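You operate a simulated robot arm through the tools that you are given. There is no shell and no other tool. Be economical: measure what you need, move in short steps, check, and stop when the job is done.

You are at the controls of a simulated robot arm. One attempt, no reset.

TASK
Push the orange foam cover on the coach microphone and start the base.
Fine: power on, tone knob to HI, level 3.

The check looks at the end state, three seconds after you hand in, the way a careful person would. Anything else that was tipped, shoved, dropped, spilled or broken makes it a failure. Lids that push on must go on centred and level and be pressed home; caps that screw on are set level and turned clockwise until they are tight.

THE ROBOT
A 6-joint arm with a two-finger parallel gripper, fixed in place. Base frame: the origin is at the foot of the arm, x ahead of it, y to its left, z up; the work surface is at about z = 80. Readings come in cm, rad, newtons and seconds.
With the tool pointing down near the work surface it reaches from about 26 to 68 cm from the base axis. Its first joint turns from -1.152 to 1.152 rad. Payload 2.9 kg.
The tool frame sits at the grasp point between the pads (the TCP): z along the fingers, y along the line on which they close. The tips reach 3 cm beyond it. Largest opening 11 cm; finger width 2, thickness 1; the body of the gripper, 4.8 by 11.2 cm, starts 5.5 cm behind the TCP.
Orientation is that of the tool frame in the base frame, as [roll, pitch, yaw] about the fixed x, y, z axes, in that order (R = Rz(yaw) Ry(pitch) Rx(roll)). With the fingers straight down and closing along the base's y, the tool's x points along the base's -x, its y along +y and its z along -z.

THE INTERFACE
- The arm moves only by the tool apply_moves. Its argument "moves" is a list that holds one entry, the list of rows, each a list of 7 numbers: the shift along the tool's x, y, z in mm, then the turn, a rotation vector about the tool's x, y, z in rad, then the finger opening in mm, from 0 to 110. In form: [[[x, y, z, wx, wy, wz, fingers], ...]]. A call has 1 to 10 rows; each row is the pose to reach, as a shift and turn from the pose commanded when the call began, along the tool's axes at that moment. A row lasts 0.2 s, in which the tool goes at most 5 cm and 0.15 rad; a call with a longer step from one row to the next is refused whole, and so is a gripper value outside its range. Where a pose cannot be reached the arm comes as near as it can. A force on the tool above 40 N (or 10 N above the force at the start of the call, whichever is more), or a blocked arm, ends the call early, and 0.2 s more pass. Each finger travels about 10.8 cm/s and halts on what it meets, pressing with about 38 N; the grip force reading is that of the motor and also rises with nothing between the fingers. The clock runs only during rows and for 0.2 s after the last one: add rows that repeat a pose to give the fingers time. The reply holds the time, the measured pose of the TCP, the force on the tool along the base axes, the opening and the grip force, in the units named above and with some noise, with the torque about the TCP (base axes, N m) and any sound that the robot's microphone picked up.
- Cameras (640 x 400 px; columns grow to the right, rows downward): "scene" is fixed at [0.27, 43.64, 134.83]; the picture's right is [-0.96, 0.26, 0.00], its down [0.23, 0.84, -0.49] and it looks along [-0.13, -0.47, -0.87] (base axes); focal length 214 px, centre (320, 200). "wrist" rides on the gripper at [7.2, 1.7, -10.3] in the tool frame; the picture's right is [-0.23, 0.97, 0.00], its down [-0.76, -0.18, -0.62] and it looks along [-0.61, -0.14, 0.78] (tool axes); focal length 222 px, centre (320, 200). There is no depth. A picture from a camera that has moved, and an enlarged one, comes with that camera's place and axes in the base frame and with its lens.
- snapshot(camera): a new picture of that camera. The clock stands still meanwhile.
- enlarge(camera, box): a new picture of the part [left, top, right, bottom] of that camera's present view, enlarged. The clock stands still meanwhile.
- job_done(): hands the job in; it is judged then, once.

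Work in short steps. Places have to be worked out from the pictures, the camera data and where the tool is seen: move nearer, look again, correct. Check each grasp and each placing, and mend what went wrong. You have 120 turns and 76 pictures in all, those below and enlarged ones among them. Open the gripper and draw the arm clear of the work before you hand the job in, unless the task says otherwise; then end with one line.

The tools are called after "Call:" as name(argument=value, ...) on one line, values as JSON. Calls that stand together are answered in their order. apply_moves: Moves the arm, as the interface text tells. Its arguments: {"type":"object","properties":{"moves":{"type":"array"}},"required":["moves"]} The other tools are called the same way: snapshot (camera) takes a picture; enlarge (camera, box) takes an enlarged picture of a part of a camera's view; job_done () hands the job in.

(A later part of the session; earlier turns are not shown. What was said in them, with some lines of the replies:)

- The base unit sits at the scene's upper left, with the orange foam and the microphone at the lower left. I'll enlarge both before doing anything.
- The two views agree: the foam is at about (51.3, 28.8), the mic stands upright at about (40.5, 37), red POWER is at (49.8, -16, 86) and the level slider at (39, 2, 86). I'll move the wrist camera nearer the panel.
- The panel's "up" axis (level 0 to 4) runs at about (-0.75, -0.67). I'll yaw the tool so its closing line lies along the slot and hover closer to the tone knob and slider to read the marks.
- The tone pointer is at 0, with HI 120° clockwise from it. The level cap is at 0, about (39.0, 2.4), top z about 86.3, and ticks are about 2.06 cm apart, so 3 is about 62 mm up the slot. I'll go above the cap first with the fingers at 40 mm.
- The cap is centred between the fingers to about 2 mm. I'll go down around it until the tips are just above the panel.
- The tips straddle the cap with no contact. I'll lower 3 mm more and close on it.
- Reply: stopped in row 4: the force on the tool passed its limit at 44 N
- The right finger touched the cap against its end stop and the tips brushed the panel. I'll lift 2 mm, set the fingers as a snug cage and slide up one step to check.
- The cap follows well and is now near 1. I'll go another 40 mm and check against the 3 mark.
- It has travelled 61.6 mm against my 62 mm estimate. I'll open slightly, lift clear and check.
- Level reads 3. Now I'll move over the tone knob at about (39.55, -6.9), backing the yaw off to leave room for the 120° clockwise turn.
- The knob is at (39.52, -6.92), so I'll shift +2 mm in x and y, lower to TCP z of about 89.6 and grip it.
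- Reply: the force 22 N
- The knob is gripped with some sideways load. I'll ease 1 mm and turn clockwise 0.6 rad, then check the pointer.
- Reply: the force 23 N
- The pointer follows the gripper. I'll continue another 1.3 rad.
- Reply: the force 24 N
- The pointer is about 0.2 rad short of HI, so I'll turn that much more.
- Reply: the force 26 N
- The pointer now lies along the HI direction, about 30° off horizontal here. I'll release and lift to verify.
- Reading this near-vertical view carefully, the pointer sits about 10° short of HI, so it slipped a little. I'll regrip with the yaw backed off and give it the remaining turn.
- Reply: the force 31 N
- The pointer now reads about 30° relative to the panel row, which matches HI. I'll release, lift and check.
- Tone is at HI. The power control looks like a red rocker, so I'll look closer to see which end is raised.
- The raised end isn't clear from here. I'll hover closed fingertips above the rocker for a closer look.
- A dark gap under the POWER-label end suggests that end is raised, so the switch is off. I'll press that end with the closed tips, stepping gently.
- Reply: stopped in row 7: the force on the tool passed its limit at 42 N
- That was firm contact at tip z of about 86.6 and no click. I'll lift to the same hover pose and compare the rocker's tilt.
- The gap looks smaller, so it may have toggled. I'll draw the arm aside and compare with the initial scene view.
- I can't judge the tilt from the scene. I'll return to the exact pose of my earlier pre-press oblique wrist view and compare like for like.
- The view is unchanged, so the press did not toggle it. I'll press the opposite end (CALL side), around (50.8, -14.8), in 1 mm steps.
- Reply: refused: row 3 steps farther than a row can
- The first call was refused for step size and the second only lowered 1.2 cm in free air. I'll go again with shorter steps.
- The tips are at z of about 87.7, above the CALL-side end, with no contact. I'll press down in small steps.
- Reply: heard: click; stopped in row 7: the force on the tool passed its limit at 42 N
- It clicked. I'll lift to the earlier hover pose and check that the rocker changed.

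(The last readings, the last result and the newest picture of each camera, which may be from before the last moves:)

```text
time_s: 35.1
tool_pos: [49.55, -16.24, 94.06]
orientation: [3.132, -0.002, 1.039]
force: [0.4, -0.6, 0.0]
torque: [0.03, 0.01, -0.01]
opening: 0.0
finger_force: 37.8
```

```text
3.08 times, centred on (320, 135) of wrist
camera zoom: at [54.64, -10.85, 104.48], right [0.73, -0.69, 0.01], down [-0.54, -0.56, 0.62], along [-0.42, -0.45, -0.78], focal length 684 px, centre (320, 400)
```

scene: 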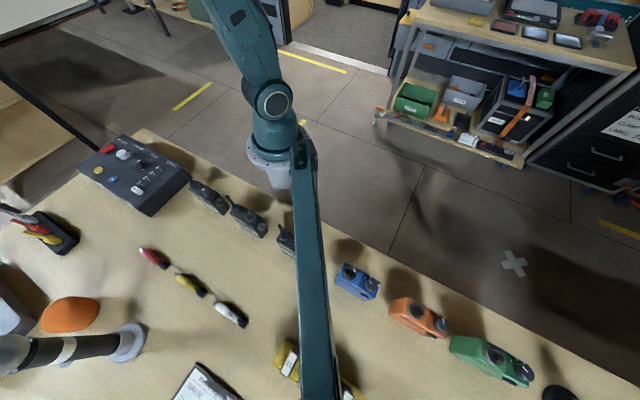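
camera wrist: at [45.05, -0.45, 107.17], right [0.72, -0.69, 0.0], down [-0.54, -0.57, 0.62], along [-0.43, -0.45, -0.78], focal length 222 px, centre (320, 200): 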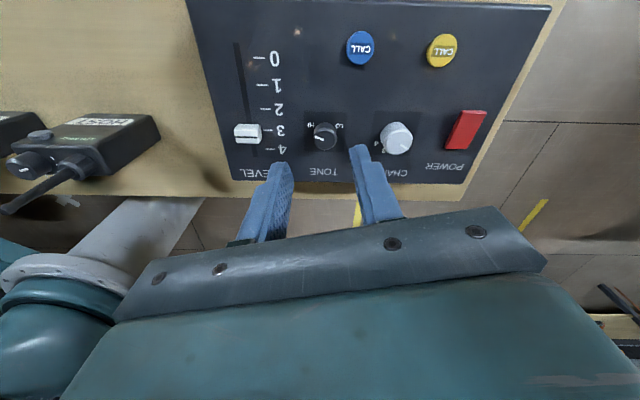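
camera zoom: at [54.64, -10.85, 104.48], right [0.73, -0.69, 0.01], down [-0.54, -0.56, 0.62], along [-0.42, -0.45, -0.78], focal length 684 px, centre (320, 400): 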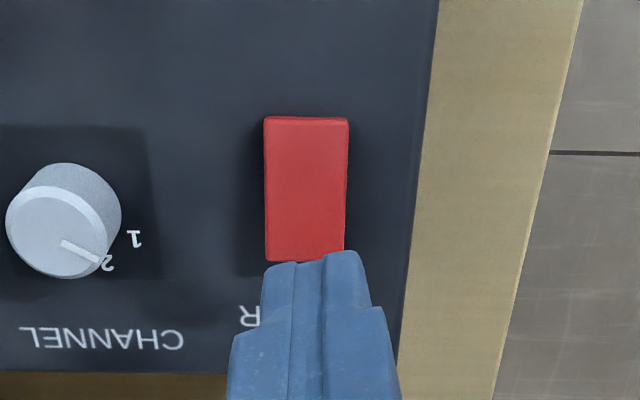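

The rocker flipped: it is brighter and longer, with its tilt reversed. I'll swing away from the panel and check it from the scene for any on marking or lamp.

Call:
apply_moves(moves=[[[20, -30, -25, 0, 0, 0, 0], [40, -60, -50, 0, 0, 0, 0], [60, -90, -75, 0, 0, 0, 0], [80, -120, -100, 0, 0, 0, 0], [100, -150, -120, 0, 0, 0, 0]]])

Call:
enlarge(camera="scene", box=[90, 135, 130, 160])

Call:
enlarge(camera="scene", box=[60, 120, 220, 220])

```text
time_s: 36.4
tool_pos: [41.41, -0.1, 105.9]
orientation: [3.132, -0.001, 1.04]
force: [-1.3, 0.1, -0.5]
torque: [0.04, -0.01, 0.0]
opening: 0.01
finger_force: 37.7
```

```text
16.00 times, centred on (110, 148) of scene
camera zoom: at [0.27, 43.64, 134.83], right [-0.96, 0.26, 0.0], down [0.23, 0.84, -0.49], along [-0.13, -0.47, -0.87], focal length 3432 px, centre (3680, 1040)
```

zoom: 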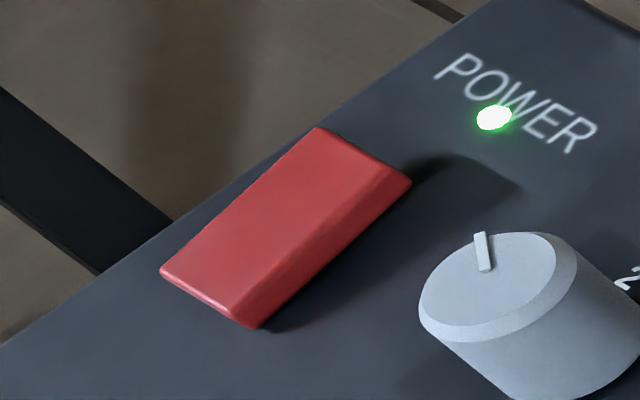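

```text
4.00 times, centred on (140, 170) of scene
camera zoom: at [0.27, 43.64, 134.83], right [-0.96, 0.26, 0.0], down [0.23, 0.84, -0.49], along [-0.13, -0.47, -0.87], focal length 858 px, centre (1040, 320)
```

zoom: 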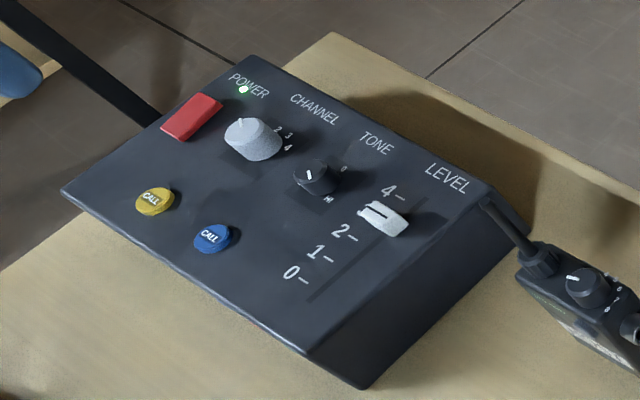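

The green lamp is lit: power on, tone HI, level 3, and nothing was displaced. Next I'll travel high towards the foam while turning the yaw back.

Call:
apply_moves(moves=[[[25, -9, -9, 0, 0, -0.145, 20], [50, -18, -18, 0, 0, -0.29, 40], [74, -28, -27, 0, 0, -0.435, 60], [99, -37, -36, 0, 0, -0.58, 80], [124, -46, -45, 0, 0, -0.725, 110], [149, -55, -54, 0, 0, -0.87, 110], [174, -64, -64, 0, 0, -1.015, 110], [198, -74, -73, 0, 0, -1.16, 110], [223, -83, -82, 0, 0, -1.305, 110], [248, -92, -91, 0, 0, -1.45, 110]]])

Call:
apply_moves(moves=[[[0, 0, 0, 0, 0, -0.14, 110], [0, 0, 0, 0, 0, -0.28, 110], [0, 0, 0, 0, 0, -0.42, 110], [0, 0, 0, 0, 0, -0.56, 110], [0, 0, 0, 0, 0, -0.65, 110], [0, 0, 0, 0, 0, -0.65, 110]]])

Call:
snapshot(camera="wrist")

Call:
snapshot(camera="scene")

```text
time_s: 38.5
tool_pos: [46.23, 25.85, 115.04]
orientation: [3.139, 0.01, 2.493]
force: [-0.2, 0.7, 0.6]
torque: [-0.05, 0.0, 0.0]
opening: 10.99
finger_force: 0.1
```

```text
time_s: 40.0
tool_pos: [46.17, 26.01, 115.01]
orientation: [-3.138, 0.011, 3.141]
force: [0.5, -0.2, -0.6]
torque: [0.02, 0.01, 0.01]
opening: 10.99
finger_force: 0.0
```

```text
32 pictures are left
camera wrist: at [38.8, 27.76, 125.28], right [0.23, 0.97, 0.0], down [0.76, -0.17, 0.63], along [0.61, -0.14, -0.78], focal length 222 px, centre (320, 200)
```

wrist: 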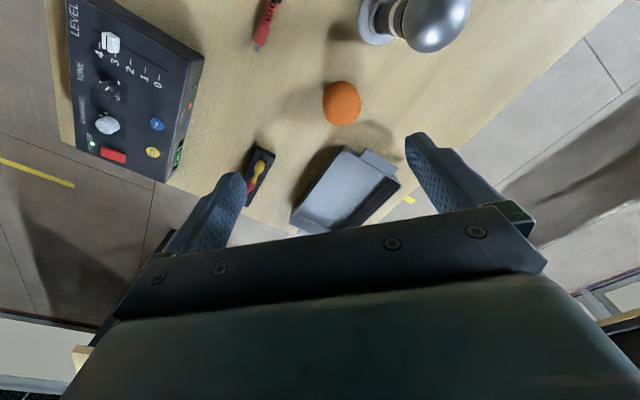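

```text
31 pictures are left
```

scene: 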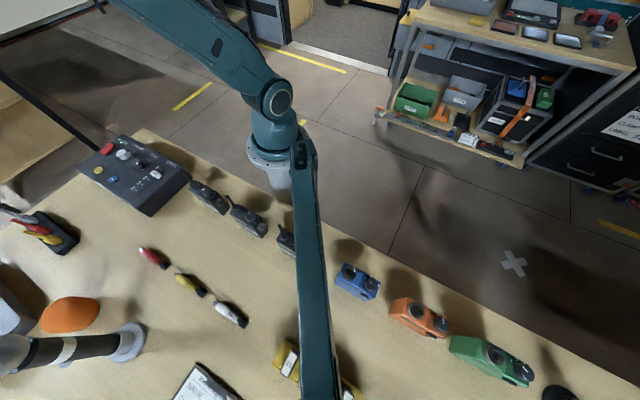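

I'll enlarge the foam and mic from here.

Call:
enlarge(camera="wrist", box=[300, 60, 380, 140])

Call:
enlarge(camera="scene", box=[20, 280, 120, 345])

Call:
enlarge(camera="wrist", box=[340, 0, 490, 70])

```text
5.00 times, centred on (340, 100) of wrist
camera zoom: at [38.8, 27.76, 125.28], right [0.23, 0.97, 0.0], down [0.76, -0.17, 0.63], along [0.61, -0.14, -0.78], focal length 1111 px, centre (220, 700)
```

zoom: 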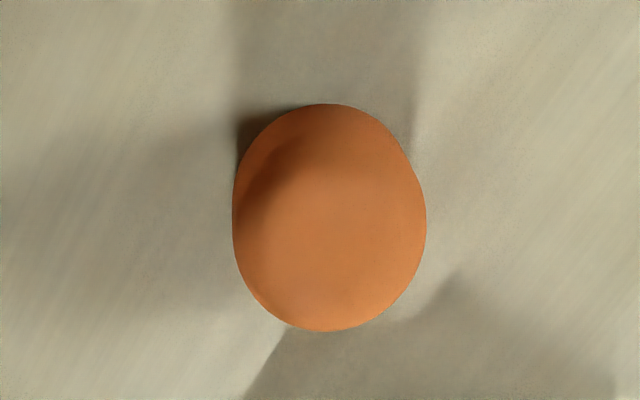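

```text
6.15 times, centred on (70, 312) of scene
camera zoom: at [0.27, 43.64, 134.83], right [-0.96, 0.26, 0.0], down [0.23, 0.84, -0.49], along [-0.13, -0.47, -0.87], focal length 1320 px, centre (1858, -492)
```

zoom: 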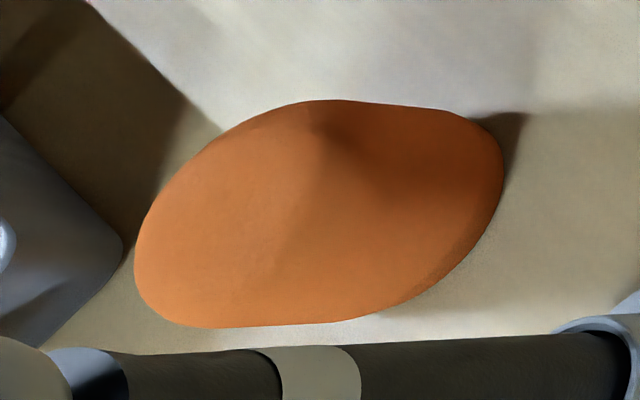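

```text
4.27 times, centred on (415, 35) of wrist
camera zoom: at [38.8, 27.76, 125.28], right [0.23, 0.97, 0.0], down [0.76, -0.17, 0.63], along [0.61, -0.14, -0.78], focal length 948 px, centre (-85, 904)
```

zoom: 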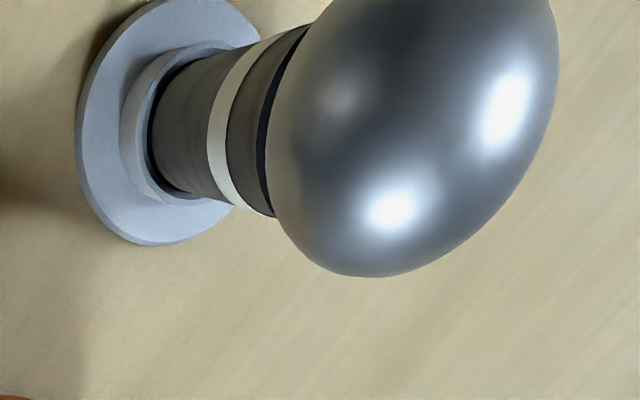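

The foam is a smooth dome, mouth down, about 6.9 cm wide and 6.7 cm tall at about (50.9, 29). I'll go above it with the yaw turned 0.5 rad so the camera stays away from the mic.

Call:
apply_moves(moves=[[[-10, 6, 35, 0, 0, -0.12, 110], [-20, 12, 70, 0, 0, -0.24, 110], [-30, 18, 105, 0, 0, -0.36, 110], [-40, 24, 140, 0, 0, -0.48, 100], [-48, 30, 165, 0, 0, -0.5, 100], [-48, 30, 165, 0, 0, -0.5, 100]]])

Call:
snapshot(camera="wrist")

```text
time_s: 41.4
tool_pos: [51.05, 28.79, 98.45]
orientation: [-3.136, 0.006, -2.643]
force: [-0.1, -0.2, 0.3]
torque: [0.01, -0.01, -0.05]
opening: 10.01
finger_force: 0.1
```

```text
27 pictures are left
camera wrist: at [43.94, 27.0, 108.78], right [-0.27, 0.96, -0.01], down [0.75, 0.21, 0.63], along [0.61, 0.16, -0.78], focal length 222 px, centre (320, 200)
```

wrist: 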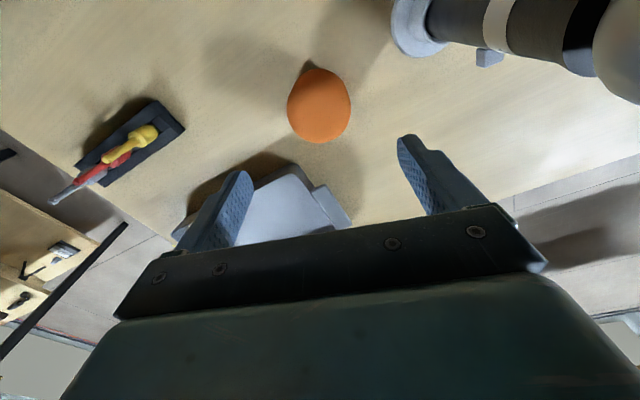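

The foam is centred under the tool to within 2 mm. I'll lower to TCP z of about 84, stopping part way to check.

Call:
apply_moves(moves=[[[0, -2, 40, 0, 0, 0, 100], [0, -2, 80, 0, 0, 0, 100], [0, -2, 110, 0, 0, 0, 100], [0, -2, 130, 0, 0, 0, 100], [0, -2, 143, 0, 0, 0, 100], [0, -2, 143, 0, 0, 0, 100]]])

Call:
snapshot(camera="wrist")

```text
time_s: 42.8
tool_pos: [51.33, 28.59, 84.09]
orientation: [-3.135, 0.006, -2.645]
force: [0.2, -0.1, 0.0]
torque: [0.03, 0.01, -0.02]
opening: 10.02
finger_force: 0.0
```

```text
26 pictures are left
camera wrist: at [44.1, 26.76, 94.46], right [-0.27, 0.96, -0.01], down [0.75, 0.21, 0.63], along [0.61, 0.16, -0.78], focal length 222 px, centre (320, 200)
```

wrist: 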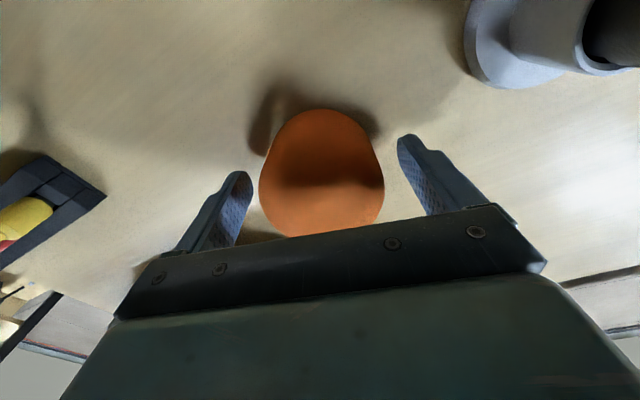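

The foam is centred between the pads. I'll close gently until they meet it.

Call:
apply_moves(moves=[[[0, 0, 0, 0, 0, 0, 85], [0, 0, 0, 0, 0, 0, 75], [0, 0, 0, 0, 0, 0, 68], [0, 0, 0, 0, 0, 0, 64], [0, 0, 0, 0, 0, 0, 60], [0, 0, 0, 0, 0, 0, 58], [0, 0, 0, 0, 0, 0, 58]]])

```text
time_s: 44.4
tool_pos: [51.42, 28.61, 84.33]
orientation: [-3.134, 0.007, -2.642]
force: [0.7, 0.3, 1.5]
torque: [0.1, 0.03, 0.02]
opening: 6.26
finger_force: 37.9
```

It gripped at 6.26 cm. I'll lift straight up to about z 118, well above the mic, and check the hold.

Call:
apply_moves(moves=[[[0, 0, -20, 0, 0, 0, 58], [0, 0, -60, 0, 0, 0, 58], [0, 0, -105, 0, 0, 0, 58], [0, 0, -150, 0, 0, 0, 58], [0, 0, -195, 0, 0, 0, 58], [0, 0, -240, 0, 0, 0, 58], [0, 0, -285, 0, 0, 0, 58], [0, 0, -330, 0, 0, 0, 58], [0, 0, -340, 0, 0, 0, 58]]])

Call:
snapshot(camera="wrist")

Call:
snapshot(camera="scene")

```text
time_s: 46.4
tool_pos: [50.95, 28.6, 118.11]
orientation: [-3.132, 0.008, -2.642]
force: [0.5, 1.0, 0.8]
torque: [0.0, 0.0, -0.02]
opening: 6.24
finger_force: 38.2
```

```text
25 pictures are left
camera wrist: at [43.78, 26.69, 128.48], right [-0.27, 0.96, -0.01], down [0.75, 0.21, 0.63], along [0.61, 0.16, -0.78], focal length 222 px, centre (320, 200)
```

wrist: 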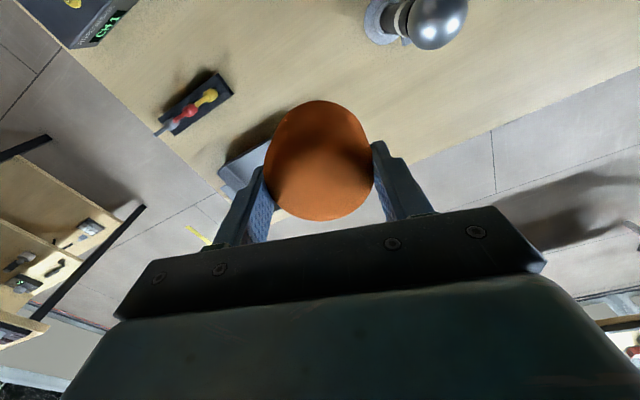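

```text
24 pictures are left
```

scene: 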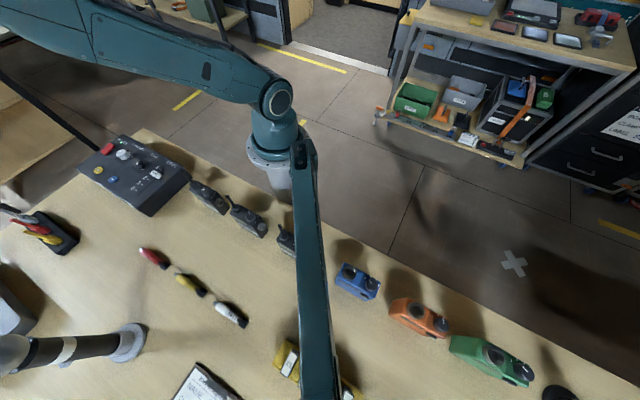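

The hold is firm. I'll move close beside and above the mic so the wrist camera can see the ball and base near its axis.

Call:
apply_moves(moves=[[[3, 28, -10, 0, 0, 0, 58], [6, 56, -19, 0, 0, 0, 58], [9, 84, -19, 0, 0, 0, 58], [12, 111, -19, 0, 0, 0, 58], [12, 111, -19, 0, 0, 0, 58]]])

Call:
snapshot(camera="wrist")

```text
time_s: 47.5
tool_pos: [44.61, 37.69, 119.97]
orientation: [-3.136, 0.007, -2.641]
force: [0.6, -0.2, -0.1]
torque: [0.01, 0.0, -0.01]
opening: 6.23
finger_force: 38.4
```

```text
23 pictures are left
camera wrist: at [37.39, 35.91, 130.32], right [-0.27, 0.96, -0.01], down [0.75, 0.21, 0.63], along [0.61, 0.16, -0.78], focal length 222 px, centre (320, 200)
```

wrist: 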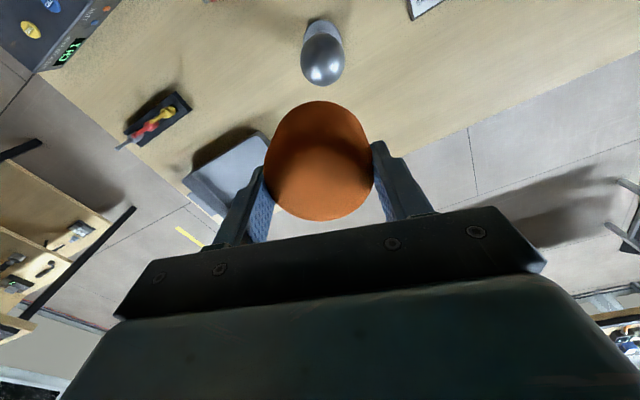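

The camera is now nearly above the mic, so I'll enlarge it.

Call:
enlarge(camera="wrist", box=[270, 0, 390, 120])

Call:
enlarge(camera="scene", box=[0, 300, 160, 400])

```text
3.33 times, centred on (330, 60) of wrist
camera zoom: at [37.39, 35.91, 130.32], right [-0.27, 0.96, -0.01], down [0.75, 0.21, 0.63], along [0.61, 0.16, -0.78], focal length 740 px, centre (287, 667)
```

zoom: 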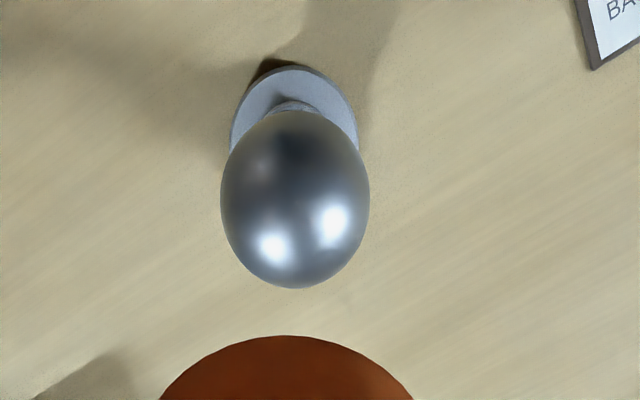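

```text
4.00 times, centred on (80, 350) of scene
camera zoom: at [0.26, 43.64, 134.83], right [-0.96, 0.26, 0.0], down [0.23, 0.84, -0.49], along [-0.13, -0.47, -0.87], focal length 858 px, centre (1280, -400)
```

zoom: 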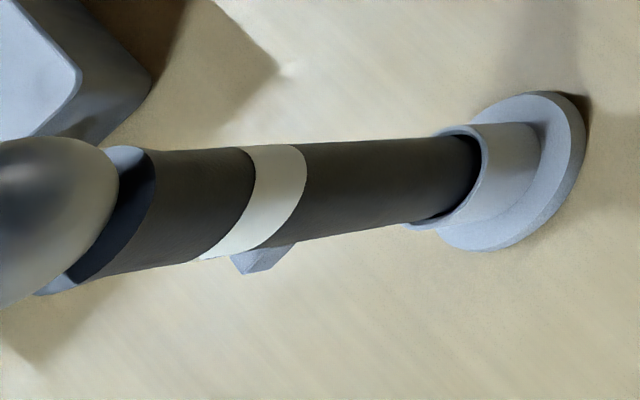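

The ball is about 4.6 cm across, centred at about (40.45, 36.75, z 103–104), and the shaft is vertical over its base disc. Correcting for the foam's small offset in the fingers, I'll shift 40 mm and 11 mm in tool x and y, then lower partly.

Call:
apply_moves(moves=[[[20, 5, 0, 0, 0, 0, 58], [40, 11, 0, 0, 0, 0, 58], [40, 11, 0, 0, 0, 0, 58], [40, 11, 30, 0, 0, 0, 58], [40, 11, 60, 0, 0, 0, 58], [40, 11, 70, 0, 0, 0, 58], [40, 11, 70, 0, 0, 0, 58]]])

Call:
snapshot(camera="wrist")

Call:
enlarge(camera="scene", box=[0, 280, 120, 400])

```text
time_s: 49.1
tool_pos: [40.76, 36.97, 113.09]
orientation: [-3.135, 0.009, -2.642]
force: [1.0, 1.1, 0.1]
torque: [-0.02, 0.02, 0.01]
opening: 6.21
finger_force: 37.5
```

```text
20 pictures are left
camera wrist: at [33.57, 35.1, 123.39], right [-0.27, 0.96, -0.01], down [0.75, 0.21, 0.63], along [0.61, 0.16, -0.78], focal length 222 px, centre (320, 200)
```

wrist: 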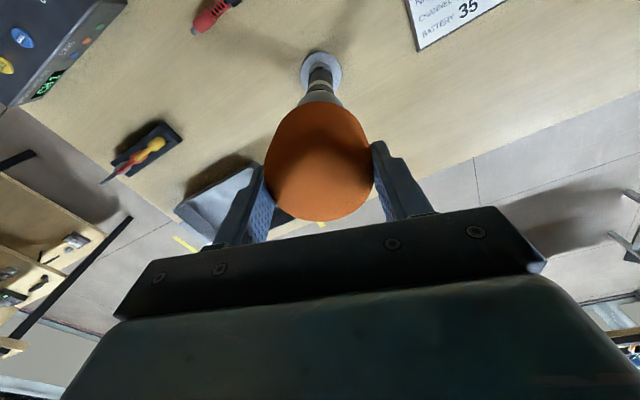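

```text
3.33 times, centred on (60, 340) of scene
camera zoom: at [0.27, 43.64, 134.83], right [-0.96, 0.26, 0.0], down [0.23, 0.84, -0.49], along [-0.13, -0.47, -0.87], focal length 715 px, centre (1187, -267)
```

zoom: 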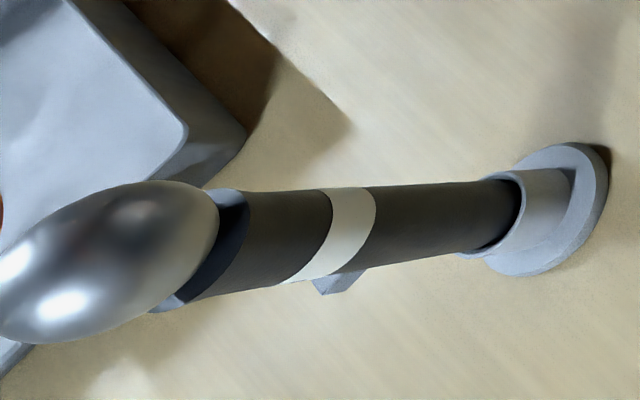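

The foam, shaft and base disc line up in the wrist view. I'll lower slowly onto the ball, watching the force.

Call:
apply_moves(moves=[[[0, 0, 4, 0, 0, 0, 58], [0, 0, 8, 0, 0, 0, 58], [0, 0, 12, 0, 0, 0, 58], [0, 0, 15, 0, 0, 0, 58], [0, 0, 18, 0, 0, 0, 58], [0, 0, 21, 0, 0, 0, 58]]])

```text
time_s: 50.5
tool_pos: [41.22, 37.33, 111.31]
orientation: [-3.132, 0.005, -2.643]
force: [-0.1, -0.3, 0.0]
torque: [0.0, 0.02, -0.01]
opening: 6.24
finger_force: 37.8
out of reach, approached as far as the arm can: row 5, 6
```

The arm reports an out-of-reach limit near z 111.3 and drifted outward 6 mm, with no contact force. I suspect a joint limit that depends on yaw, so I'll lift clear and turn the yaw back to about π before retrying.

Call:
apply_moves(moves=[[[0, 0, -25, 0, 0, 0, 58], [0, 0, -40, 0, 0, 0.12, 58], [0, 0, -40, 0, 0, 0.24, 58], [0, 0, -40, 0, 0, 0.36, 58], [0, 0, -40, 0, 0, 0.5, 58], [0, 0, -40, 0, 0, 0.5, 58]]])

```text
time_s: 52.0
tool_pos: [41.01, 37.4, 115.36]
orientation: [-3.138, 0.011, 3.138]
force: [0.3, -0.6, 0.4]
torque: [0.0, 0.0, -0.02]
opening: 6.23
finger_force: 38.1
```

The yaw change worked in free air. The drift spoiled my alignment reference, so I'll back off 4 cm and re-measure the ball from nearly overhead.

Call:
apply_moves(moves=[[[0, 0, -46, 0, 0, 0, 58], [-20, -4, -46, 0, 0, 0, 58], [-42, -8, -46, 0, 0, 0, 58], [-42, -8, -46, 0, 0, 0, 58], [-42, -8, -46, 0, 0, 0, 58]]])

Call:
enlarge(camera="wrist", box=[240, 0, 400, 120])

Call:
enlarge(camera="wrist", box=[220, 80, 420, 230])

```text
time_s: 53.1
tool_pos: [45.19, 36.55, 119.74]
orientation: [-3.139, 0.012, 3.14]
force: [1.3, 0.3, -0.5]
torque: [0.02, -0.01, 0.0]
opening: 6.24
finger_force: 38.3
```

```text
3.33 times, centred on (320, 60) of wrist
camera zoom: at [37.89, 38.33, 130.06], right [0.23, 0.97, 0.0], down [0.76, -0.18, 0.63], along [0.61, -0.14, -0.78], focal length 740 px, centre (320, 667)
```

zoom: 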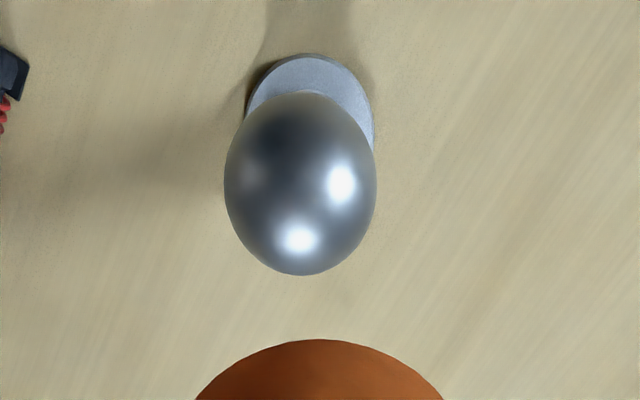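

```text
2.67 times, centred on (320, 155) of wrist
camera zoom: at [37.89, 38.33, 130.06], right [0.23, 0.97, 0.0], down [0.76, -0.18, 0.63], along [0.61, -0.14, -0.78], focal length 592 px, centre (320, 320)
```

zoom: 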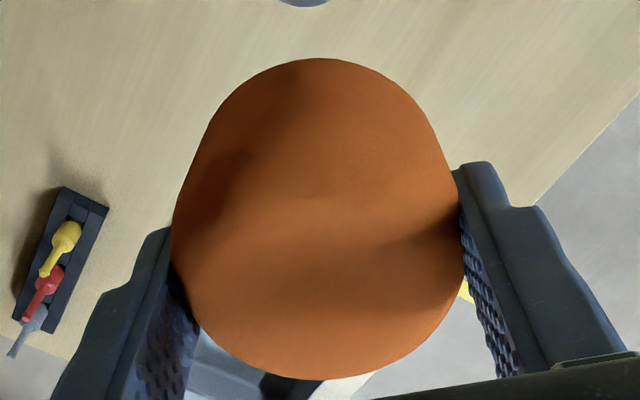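

In the tool frame the ball is at about (4.7, 0.6) and the foam at about (0.4, 0.2), so I'll shift +43 mm and +4 mm. Then I'll lower to just above the ball to test reach at this yaw.

Call:
apply_moves(moves=[[[20, 2, 0, 0, 0, 0, 58], [43, 4, 0, 0, 0, 0, 58], [43, 4, 0, 0, 0, 0, 58], [43, 4, 40, 0, 0, 0, 58], [43, 4, 70, 0, 0, 0, 58], [43, 4, 80, 0, 0, 0, 58], [43, 4, 80, 0, 0, 0, 58]]])

Call:
apply_moves(moves=[[[0, 0, 3, 0, 0, 0, 58], [0, 0, 6, 0, 0, 0, 58], [0, 0, 9, 0, 0, 0, 58], [0, 0, 12, 0, 0, 0, 58]]])

```text
time_s: 54.8
tool_pos: [40.98, 36.95, 111.84]
orientation: [-3.136, 0.006, 3.14]
force: [0.1, -0.6, -1.0]
torque: [0.0, -0.02, 0.03]
opening: 6.26
finger_force: 37.9
```

```text
time_s: 55.8
tool_pos: [40.55, 38.35, 111.31]
orientation: [3.132, -0.033, 3.14]
force: [0.5, 0.3, -0.7]
torque: [-0.01, 0.0, -0.01]
opening: 6.24
finger_force: 38.0
out of reach, approached as far as the arm can: row 2, 3, 4
```

Again it hits a limit near z 111.3 and drifts, at a different yaw, still with no contact. I'll lift, re-level and test a spot further out to learn what the limit depends on.

Call:
apply_moves(moves=[[[0, 0, -40, 0, 0, 0, 58], [0, 0, -80, 0.01, -0.033, 0, 58], [-35, -7, -85, 0.01, -0.033, 0, 58], [-70, -14, -85, 0.01, -0.033, 0, 58], [-75, -14, -85, 0.01, -0.033, 0, 58], [-75, -14, -85, 0.01, -0.033, 0, 58]]])

Call:
apply_moves(moves=[[[0, 0, 30, 0, 0, 0, 58], [0, 0, 60, 0, 0, 0, 58], [0, 0, 80, 0, 0, 0, 58], [0, 0, 95, 0, 0, 0, 58], [0, 0, 105, 0, 0, 0, 58], [0, 0, 115, 0, 0, 0, 58]]])

```text
time_s: 57.1
tool_pos: [48.3, 35.41, 119.27]
orientation: [-3.128, 0.042, -3.141]
force: [-0.9, 0.4, -0.6]
torque: [-0.01, 0.04, 0.01]
opening: 6.25
finger_force: 38.4
```

```text
time_s: 58.5
tool_pos: [48.93, 35.28, 107.78]
orientation: [-3.129, 0.044, 3.141]
force: [-0.5, 0.3, -0.1]
torque: [0.0, 0.0, 0.02]
opening: 6.25
finger_force: 38.0
out of reach, approached as far as the arm can: row 1
```

Interesting: here only one row near z 116 failed and lower poses were fine, so it is a narrow band rather than a hard floor. I'll level the tool and probe upward in free space to map the band.

Call:
apply_moves(moves=[[[0, 0, 0, -0.012, 0.042, 0, 58], [0, 0, -12, -0.012, 0.042, 0, 58], [0, 0, -24, -0.012, 0.042, 0, 58], [0, 0, -36, -0.012, 0.042, 0, 58], [0, 0, -48, -0.012, 0.042, 0, 58], [0, 0, -60, -0.012, 0.042, 0, 58], [0, 0, -72, -0.012, 0.042, 0, 58], [0, 0, -84, -0.012, 0.042, 0, 58], [0, 0, -96, -0.012, 0.042, 0, 58], [0, 0, -108, -0.012, 0.042, 0, 58]]])

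Call:
apply_moves(moves=[[[0, 0, 10, 0, 0, 0, 58], [0, 0, 20, 0, 0, 0, 58], [0, 0, 30, 0, 0, 0, 58], [0, 0, 40, 0, 0, 0, 58], [0, 0, 50, 0, 0, 0, 58], [0, 0, 60, 0, 0, 0, 58], [0, 0, 70, 0, 0, 0, 58], [0, 0, 80, 0, 0, 0, 58], [0, 0, 90, 0, 0, 0, 58], [0, 0, 100, 0, 0, 0, 58]]])

```text
time_s: 60.8
tool_pos: [48.27, 35.46, 118.59]
orientation: [-3.139, 0.001, 3.14]
force: [0.0, -0.2, -0.7]
torque: [-0.02, 0.0, -0.01]
opening: 6.25
finger_force: 38.0
```

```text
time_s: 63.0
tool_pos: [48.42, 35.57, 108.37]
orientation: [-3.138, 0.0, 3.14]
force: [0.6, -1.1, 0.4]
torque: [-0.03, 0.0, 0.02]
opening: 6.22
finger_force: 37.8
```

With the tool truly level the whole range passes without trouble; my small tilt was the cause. I'll go back up, keep it level, and re-measure the ball from overhead.

Call:
apply_moves(moves=[[[0, 0, -40, 0, 0, 0, 58], [0, 0, -80, 0, 0, 0, 58], [0, 0, -116, 0, 0, 0, 58], [17, 7, -116, 0, 0, 0, 58], [34, 14, -116, 0, 0, 0, 58], [34, 14, -116, 0, 0, 0, 58], [34, 14, -116, 0, 0, 0, 58]]])

Call:
enlarge(camera="wrist", box=[240, 0, 400, 120])

```text
time_s: 64.5
tool_pos: [44.92, 37.04, 120.18]
orientation: [-3.141, 0.002, 3.139]
force: [0.1, -0.4, -1.0]
torque: [0.01, -0.01, -0.01]
opening: 6.24
finger_force: 37.7
out of reach, approached as far as the arm can: row 3
```

```text
3.33 times, centred on (320, 60) of wrist
camera zoom: at [37.73, 38.81, 130.45], right [0.23, 0.97, 0.0], down [0.76, -0.18, 0.62], along [0.61, -0.14, -0.78], focal length 740 px, centre (320, 667)
```

zoom: 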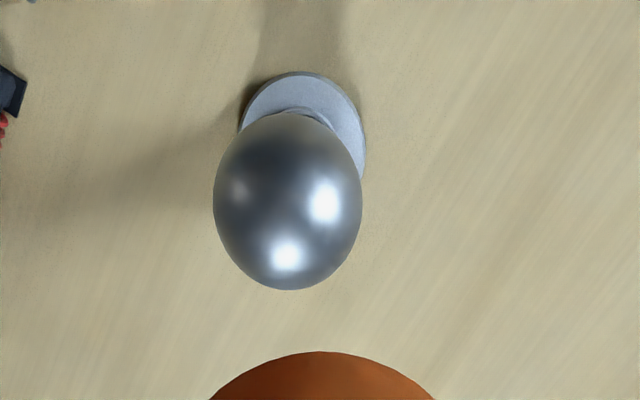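

The ball comes out at tool (4.3, 0.1), base (40.6, 37.1), consistent with before. The foam edge moved slightly in the picture, so I'll check how the foam sits now.

Call:
enlarge(camera="wrist", box=[220, 80, 420, 230])

```text
2.67 times, centred on (320, 155) of wrist
camera zoom: at [37.73, 38.81, 130.45], right [0.23, 0.97, 0.0], down [0.76, -0.18, 0.62], along [0.61, -0.14, -0.78], focal length 592 px, centre (320, 320)
```

zoom: 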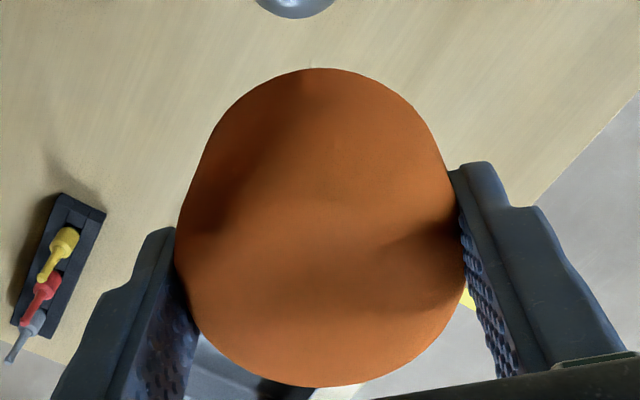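

The foam sits at about (0.35, 0.15) in the tool frame. I'll shift +40 mm and -1 mm at height, then lower to just above the ball.

Call:
apply_moves(moves=[[[20, 0, 0, 0, 0, 0, 58], [40, -1, 0, 0, 0, 0, 58], [40, -1, 0, 0, 0, 0, 58], [40, -1, 30, 0, 0, 0, 58], [40, -1, 60, 0, 0, 0, 58], [40, -1, 80, 0, 0, 0, 58], [40, -1, 80, 0, 0, 0, 58]]])

```text
time_s: 66.2
tool_pos: [40.97, 36.95, 112.13]
orientation: [-3.141, 0.001, 3.14]
force: [0.0, -0.6, -0.7]
torque: [0.02, 0.06, -0.01]
opening: 6.22
finger_force: 38.2
```

It is level and on target at z 112.1. I'll go down gently in 5 mm steps.

Call:
apply_moves(moves=[[[0, 0, 6, 0, 0, 0, 58], [0, 0, 12, 0, 0, 0, 58], [0, 0, 18, 0, 0, 0, 58], [0, 0, 24, 0, 0, 0, 58], [0, 0, 30, 0, 0, 0, 58]]])

```text
time_s: 67.3
tool_pos: [41.06, 36.72, 109.04]
orientation: [-3.14, 0.0, 3.14]
force: [0.3, -0.3, 1.0]
torque: [0.02, 0.02, -0.03]
opening: 6.25
finger_force: 37.6
```

Through the band with no failure and no contact yet at 109.0. I'll continue in smaller steps.

Call:
apply_moves(moves=[[[0, 0, 4, 0, 0, 0, 58], [0, 0, 8, 0, 0, 0, 58], [0, 0, 12, 0, 0, 0, 58], [0, 0, 16, 0, 0, 0, 58], [0, 0, 20, 0, 0, 0, 58]]])

Call:
snapshot(camera="wrist")

Call:
enlarge(camera="scene", box=[0, 280, 120, 400])

```text
time_s: 68.5
tool_pos: [40.88, 36.8, 107.16]
orientation: [-3.14, 0.0, 3.139]
force: [-1.0, 0.6, 0.6]
torque: [-0.04, 0.02, 0.01]
opening: 6.2
finger_force: 37.4
```

```text
14 pictures are left
camera wrist: at [33.74, 38.62, 117.5], right [0.23, 0.97, 0.0], down [0.76, -0.18, 0.62], along [0.61, -0.14, -0.78], focal length 222 px, centre (320, 200)
```

wrist: 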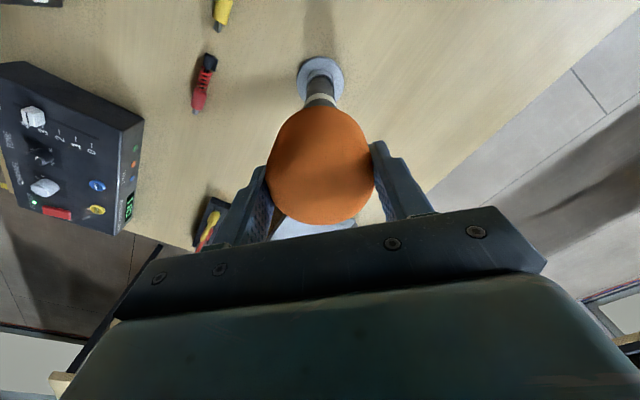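

```text
3.33 times, centred on (60, 340) of scene
camera zoom: at [0.27, 43.64, 134.83], right [-0.96, 0.26, 0.0], down [0.23, 0.84, -0.49], along [-0.13, -0.47, -0.87], focal length 715 px, centre (1187, -267)
```

zoom: 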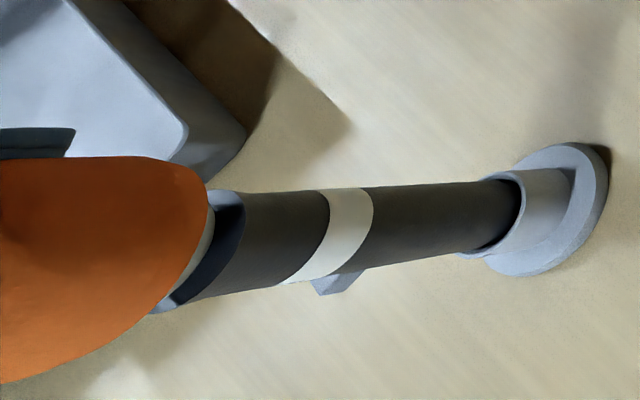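

The foam is well over the ball with the lip parallel to the collar and a small silver gap left. I'll keep pressing.

Call:
apply_moves(moves=[[[0, 0, 3, 0, 0, 0, 58], [0, 0, 6, 0, 0, 0, 58], [0, 0, 9, 0, 0, 0, 58], [0, 0, 12, 0, 0, 0, 58], [0, 0, 15, 0, 0, 0, 58]]])

Call:
enlarge(camera="scene", box=[0, 280, 120, 400])

```text
time_s: 69.8
tool_pos: [40.95, 36.75, 105.61]
orientation: [-3.139, 0.0, 3.141]
force: [-0.1, 0.5, -0.4]
torque: [-0.01, 0.01, -0.02]
opening: 6.2
finger_force: 38.0
```

```text
3.33 times, centred on (60, 340) of scene
camera zoom: at [0.27, 43.64, 134.83], right [-0.96, 0.26, 0.0], down [0.23, 0.84, -0.49], along [-0.13, -0.47, -0.87], focal length 715 px, centre (1187, -267)
```

zoom: 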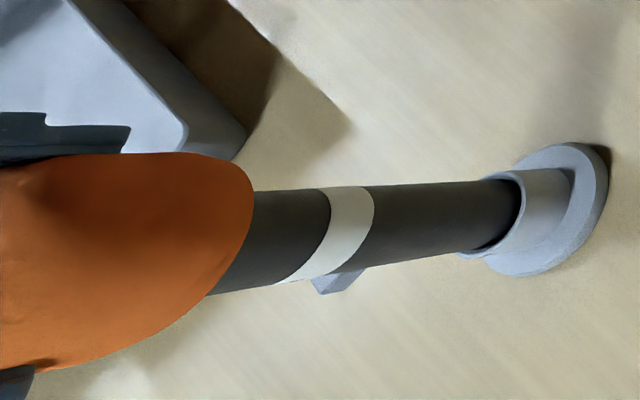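

The foam lip now covers the collar and there is still no resistance. I'll continue until it bottoms out.

Call:
apply_moves(moves=[[[0, 0, 2, 0, 0, 0, 58], [0, 0, 4, 0, 0, 0, 58], [0, 0, 6, 0, 0, 0, 58], [0, 0, 8, 0, 0, 0, 58], [0, 0, 10, 0, 0, 0, 58]]])

```text
time_s: 71.0
tool_pos: [40.94, 36.66, 104.6]
orientation: [-3.139, -0.001, 3.139]
force: [0.5, 0.0, 0.0]
torque: [0.02, 0.01, -0.01]
opening: 6.23
finger_force: 38.1
```

Call:
apply_moves(moves=[[[0, 0, 2, 0, 0, 0, 58], [0, 0, 4, 0, 0, 0, 58], [0, 0, 6, 0, 0, 0, 58], [0, 0, 8, 0, 0, 0, 58]]])

Call:
enlarge(camera="scene", box=[0, 280, 120, 400])

```text
time_s: 72.0
tool_pos: [41.0, 36.92, 104.47]
orientation: [3.133, 0.012, 3.139]
force: [-0.2, 0.4, 5.9]
torque: [-0.03, 0.04, 0.02]
opening: 6.24
finger_force: 37.8
stopped in row 4: the force on the tool passed its limit at 42 N (the readings are from after the stop); the commanded pose is now the measured one
```

```text
3.33 times, centred on (60, 340) of scene
camera zoom: at [0.26, 43.63, 134.84], right [-0.96, 0.26, 0.0], down [0.23, 0.84, -0.49], along [-0.13, -0.47, -0.87], focal length 715 px, centre (1187, -267)
```

zoom: 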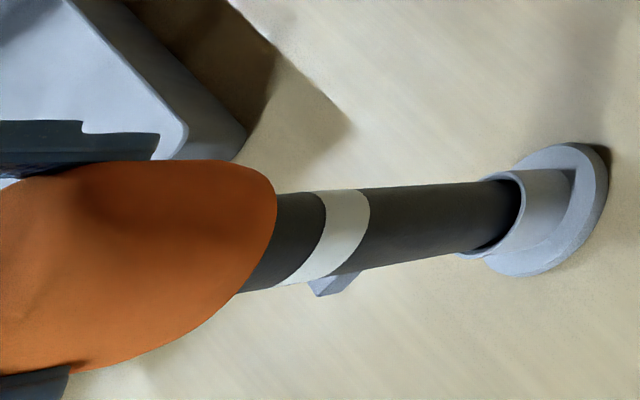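

It bottomed out with a firm 42 N. I'll re-level the tool and press once more to see whether it goes any further.

Call:
apply_moves(moves=[[[0, 0, 0, 0.008, 0.012, 0, 58], [0, 0, 2, 0.008, 0.012, 0, 58], [0, 0, 4, 0.008, 0.012, 0, 58], [0, 0, 6, 0.008, 0.012, 0, 58], [0, 0, 8, 0.008, 0.012, 0, 58], [0, 0, 10, 0.008, 0.012, 0, 58]]])

Call:
enlarge(camera="scene", box=[0, 280, 120, 400])

```text
time_s: 72.9
tool_pos: [41.14, 37.11, 104.47]
orientation: [3.132, 0.008, -3.141]
force: [-0.4, 0.3, 5.7]
torque: [-0.08, 0.07, 0.0]
opening: 6.26
finger_force: 37.9
stopped in row 4: the force on the tool passed its limit at 42 N (the readings are from after the stop); the commanded pose is now the measured one
```

```text
3.33 times, centred on (60, 340) of scene
camera zoom: at [0.26, 43.63, 134.84], right [-0.96, 0.26, 0.0], down [0.23, 0.84, -0.49], along [-0.13, -0.47, -0.87], focal length 715 px, centre (1187, -267)
```

zoom: 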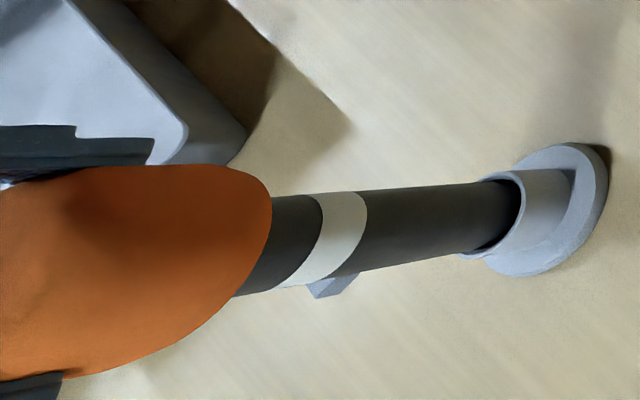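

It's at its stop, but the tool drifted a few mm sideways and leaned the mic slightly. I'll ease the tool back to the centred position, level it, then open the fingers gently.

Call:
apply_moves(moves=[[[1, -2, 0, 0.005, 0.004, 0, 58], [2, -4, 0, 0.009, 0.008, 0, 58], [2, -4, 0, 0.009, 0.008, 0, 58]]])

Call:
enlarge(camera="scene", box=[0, 280, 120, 400])

```text
time_s: 73.7
tool_pos: [41.06, 36.62, 104.4]
orientation: [-3.14, -0.002, 3.14]
force: [-0.9, 1.3, 11.7]
torque: [-0.02, 0.0, 0.02]
opening: 6.22
finger_force: 38.0
```

```text
3.33 times, centred on (60, 340) of scene
camera zoom: at [0.25, 43.63, 134.84], right [-0.96, 0.26, 0.0], down [0.23, 0.84, -0.49], along [-0.13, -0.47, -0.87], focal length 715 px, centre (1187, -267)
```

zoom: 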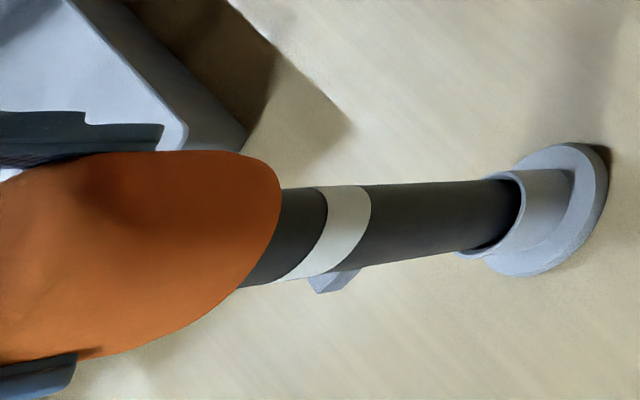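

The shaft is back close to its original line. I'll open the fingers slowly, then lift straight up.

Call:
apply_moves(moves=[[[0, 0, 0, 0, 0, 0, 66], [0, 0, 0, 0, 0, 0, 74], [0, 0, 0, 0, 0, 0, 85], [0, 0, 0, 0, 0, 0, 95], [0, 0, 0, 0, 0, 0, 100]]])

Call:
enlarge(camera="scene", box=[0, 280, 120, 400])

Call:
snapshot(camera="wrist")

```text
time_s: 74.9
tool_pos: [41.21, 36.71, 104.34]
orientation: [-3.141, -0.002, -3.142]
force: [0.0, -0.1, 0.6]
torque: [-0.03, 0.0, -0.01]
opening: 10.0
finger_force: 0.2
```

```text
3.33 times, centred on (60, 340) of scene
camera zoom: at [0.27, 43.64, 134.83], right [-0.96, 0.26, 0.0], down [0.23, 0.84, -0.49], along [-0.13, -0.47, -0.87], focal length 715 px, centre (1187, -267)
```

zoom: 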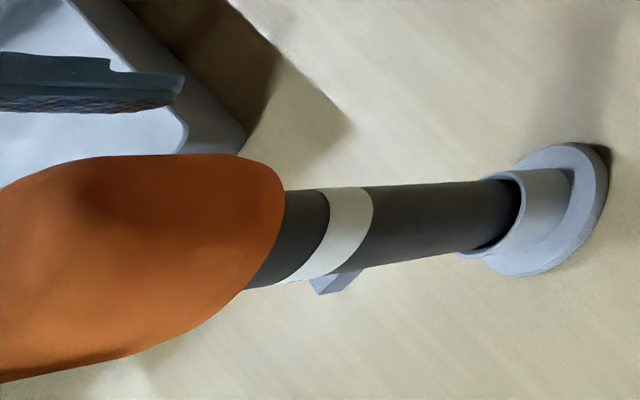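

```text
7 pictures are left
camera wrist: at [33.89, 38.43, 114.73], right [0.23, 0.97, 0.0], down [0.76, -0.18, 0.62], along [0.61, -0.14, -0.78], focal length 222 px, centre (320, 200)
```

wrist: 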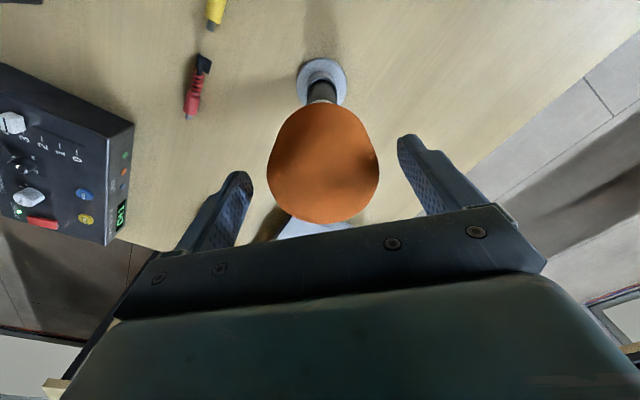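

Released: the foam stays on, centred and level, and the shaft is back on its original line. I'll lift straight up and withdraw.

Call:
apply_moves(moves=[[[0, 0, -40, 0, 0, 0, 100], [0, 0, -80, 0, 0, 0, 100], [0, 0, -120, 0, 0, 0, 100], [0, 0, -160, 0, 0, 0, 100], [-20, -40, -170, 0, 0, 0, 100], [-40, -80, -180, 0, 0, 0, 100], [-40, -80, -180, 0, 0, 0, 100]]])

Call:
snapshot(camera="scene")

Call:
snapshot(camera="wrist")

```text
time_s: 76.5
tool_pos: [45.16, 28.72, 122.48]
orientation: [-3.139, -0.001, 3.139]
force: [1.1, -0.1, -0.4]
torque: [-0.02, 0.01, 0.03]
opening: 10.01
finger_force: 0.1
```

```text
6 pictures are left
```

scene: 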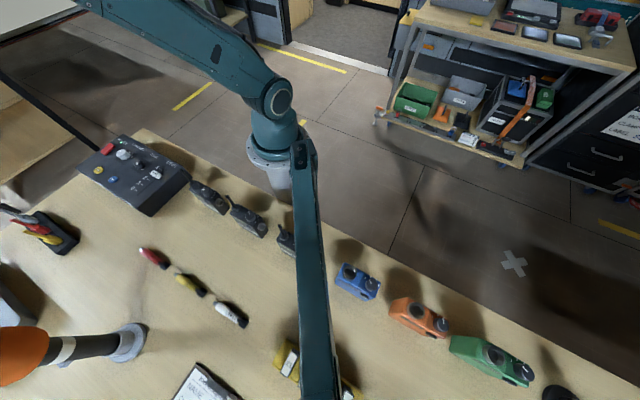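

```text
5 pictures are left
camera wrist: at [37.97, 30.53, 132.94], right [0.23, 0.97, 0.0], down [0.76, -0.18, 0.62], along [0.61, -0.14, -0.78], focal length 222 px, centre (320, 200)
```

wrist: 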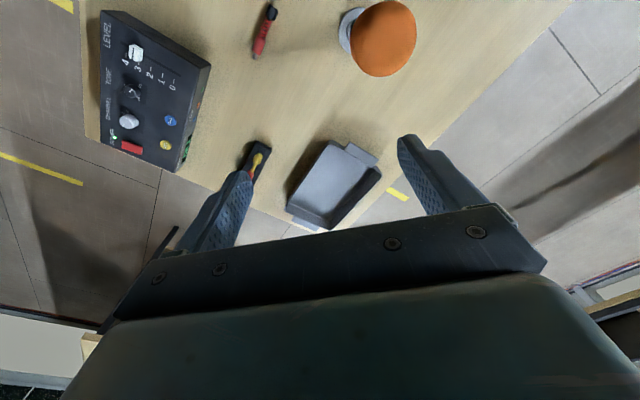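

I'll take one last close look at the foam's seating and at the panel state.

Call:
enlarge(camera="wrist", box=[325, 0, 435, 85])

Call:
enlarge(camera="wrist", box=[85, 10, 215, 175])

```text
4.71 times, centred on (380, 42) of wrist
camera zoom: at [37.97, 30.53, 132.94], right [0.23, 0.97, 0.0], down [0.76, -0.18, 0.62], along [0.61, -0.14, -0.78], focal length 1045 px, centre (38, 941)
```

zoom: 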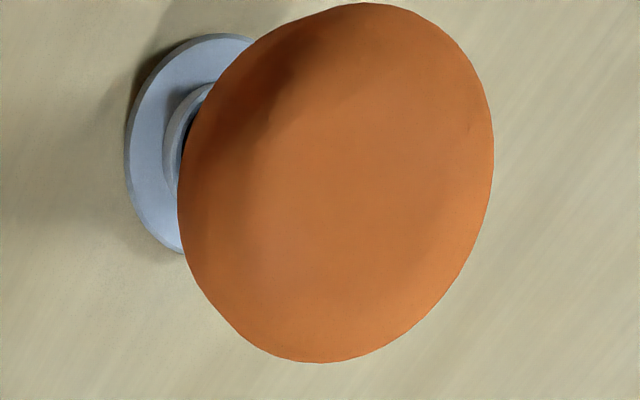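

```text
2.42 times, centred on (150, 92) of wrist
camera zoom: at [37.97, 30.53, 132.94], right [0.23, 0.97, 0.0], down [0.76, -0.18, 0.62], along [0.61, -0.14, -0.78], focal length 538 px, centre (732, 461)
```

zoom: 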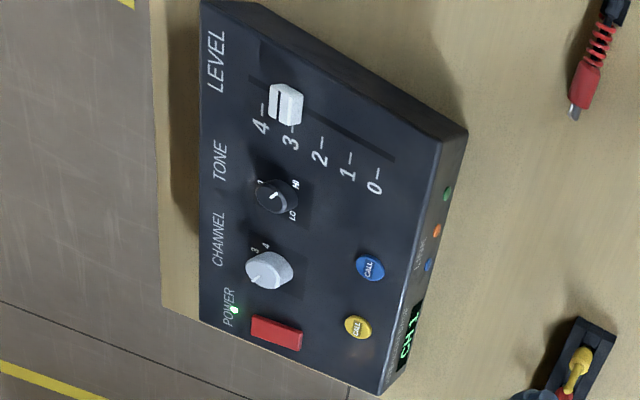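

The foam looks well seated. I'll zoom once on the tone pointer to be sure it is still at HI.

Call:
enlarge(camera="wrist", box=[118, 75, 150, 105])

Call:
enlarge(camera="scene", box=[110, 145, 170, 185])

```text
13.33 times, centred on (134, 90) of wrist
camera zoom: at [37.97, 30.53, 132.94], right [0.23, 0.97, 0.0], down [0.76, -0.18, 0.62], along [0.61, -0.14, -0.78], focal length 2962 px, centre (2800, 1667)
```

zoom: 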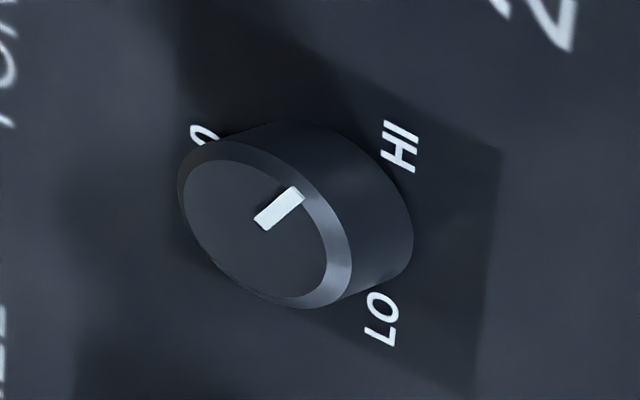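

```text
10.00 times, centred on (140, 165) of scene
camera zoom: at [0.27, 43.64, 134.83], right [-0.96, 0.26, 0.0], down [0.23, 0.84, -0.49], along [-0.13, -0.47, -0.87], focal length 2145 px, centre (2120, 550)
```

zoom: 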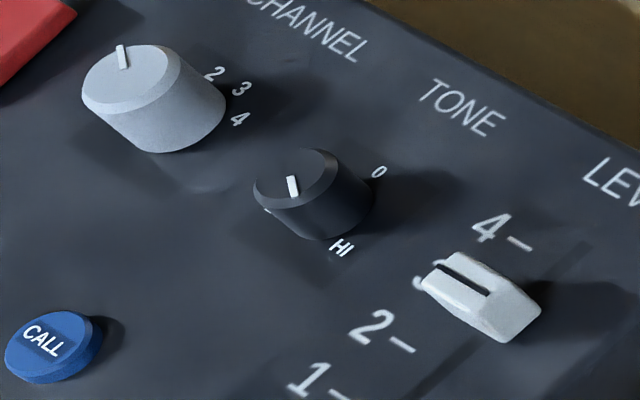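

The pointer is at HI, the level is at 3, the power lamp is lit, the foam is on, and the arm is clear with the gripper open. I'm handing in.

Call:
job_done()

```text
The job is handed in.
```

The foam cover is on the microphone, centred, level and pressed down to its stop; the base is on with its green lamp lit, tone at HI and level at 3.
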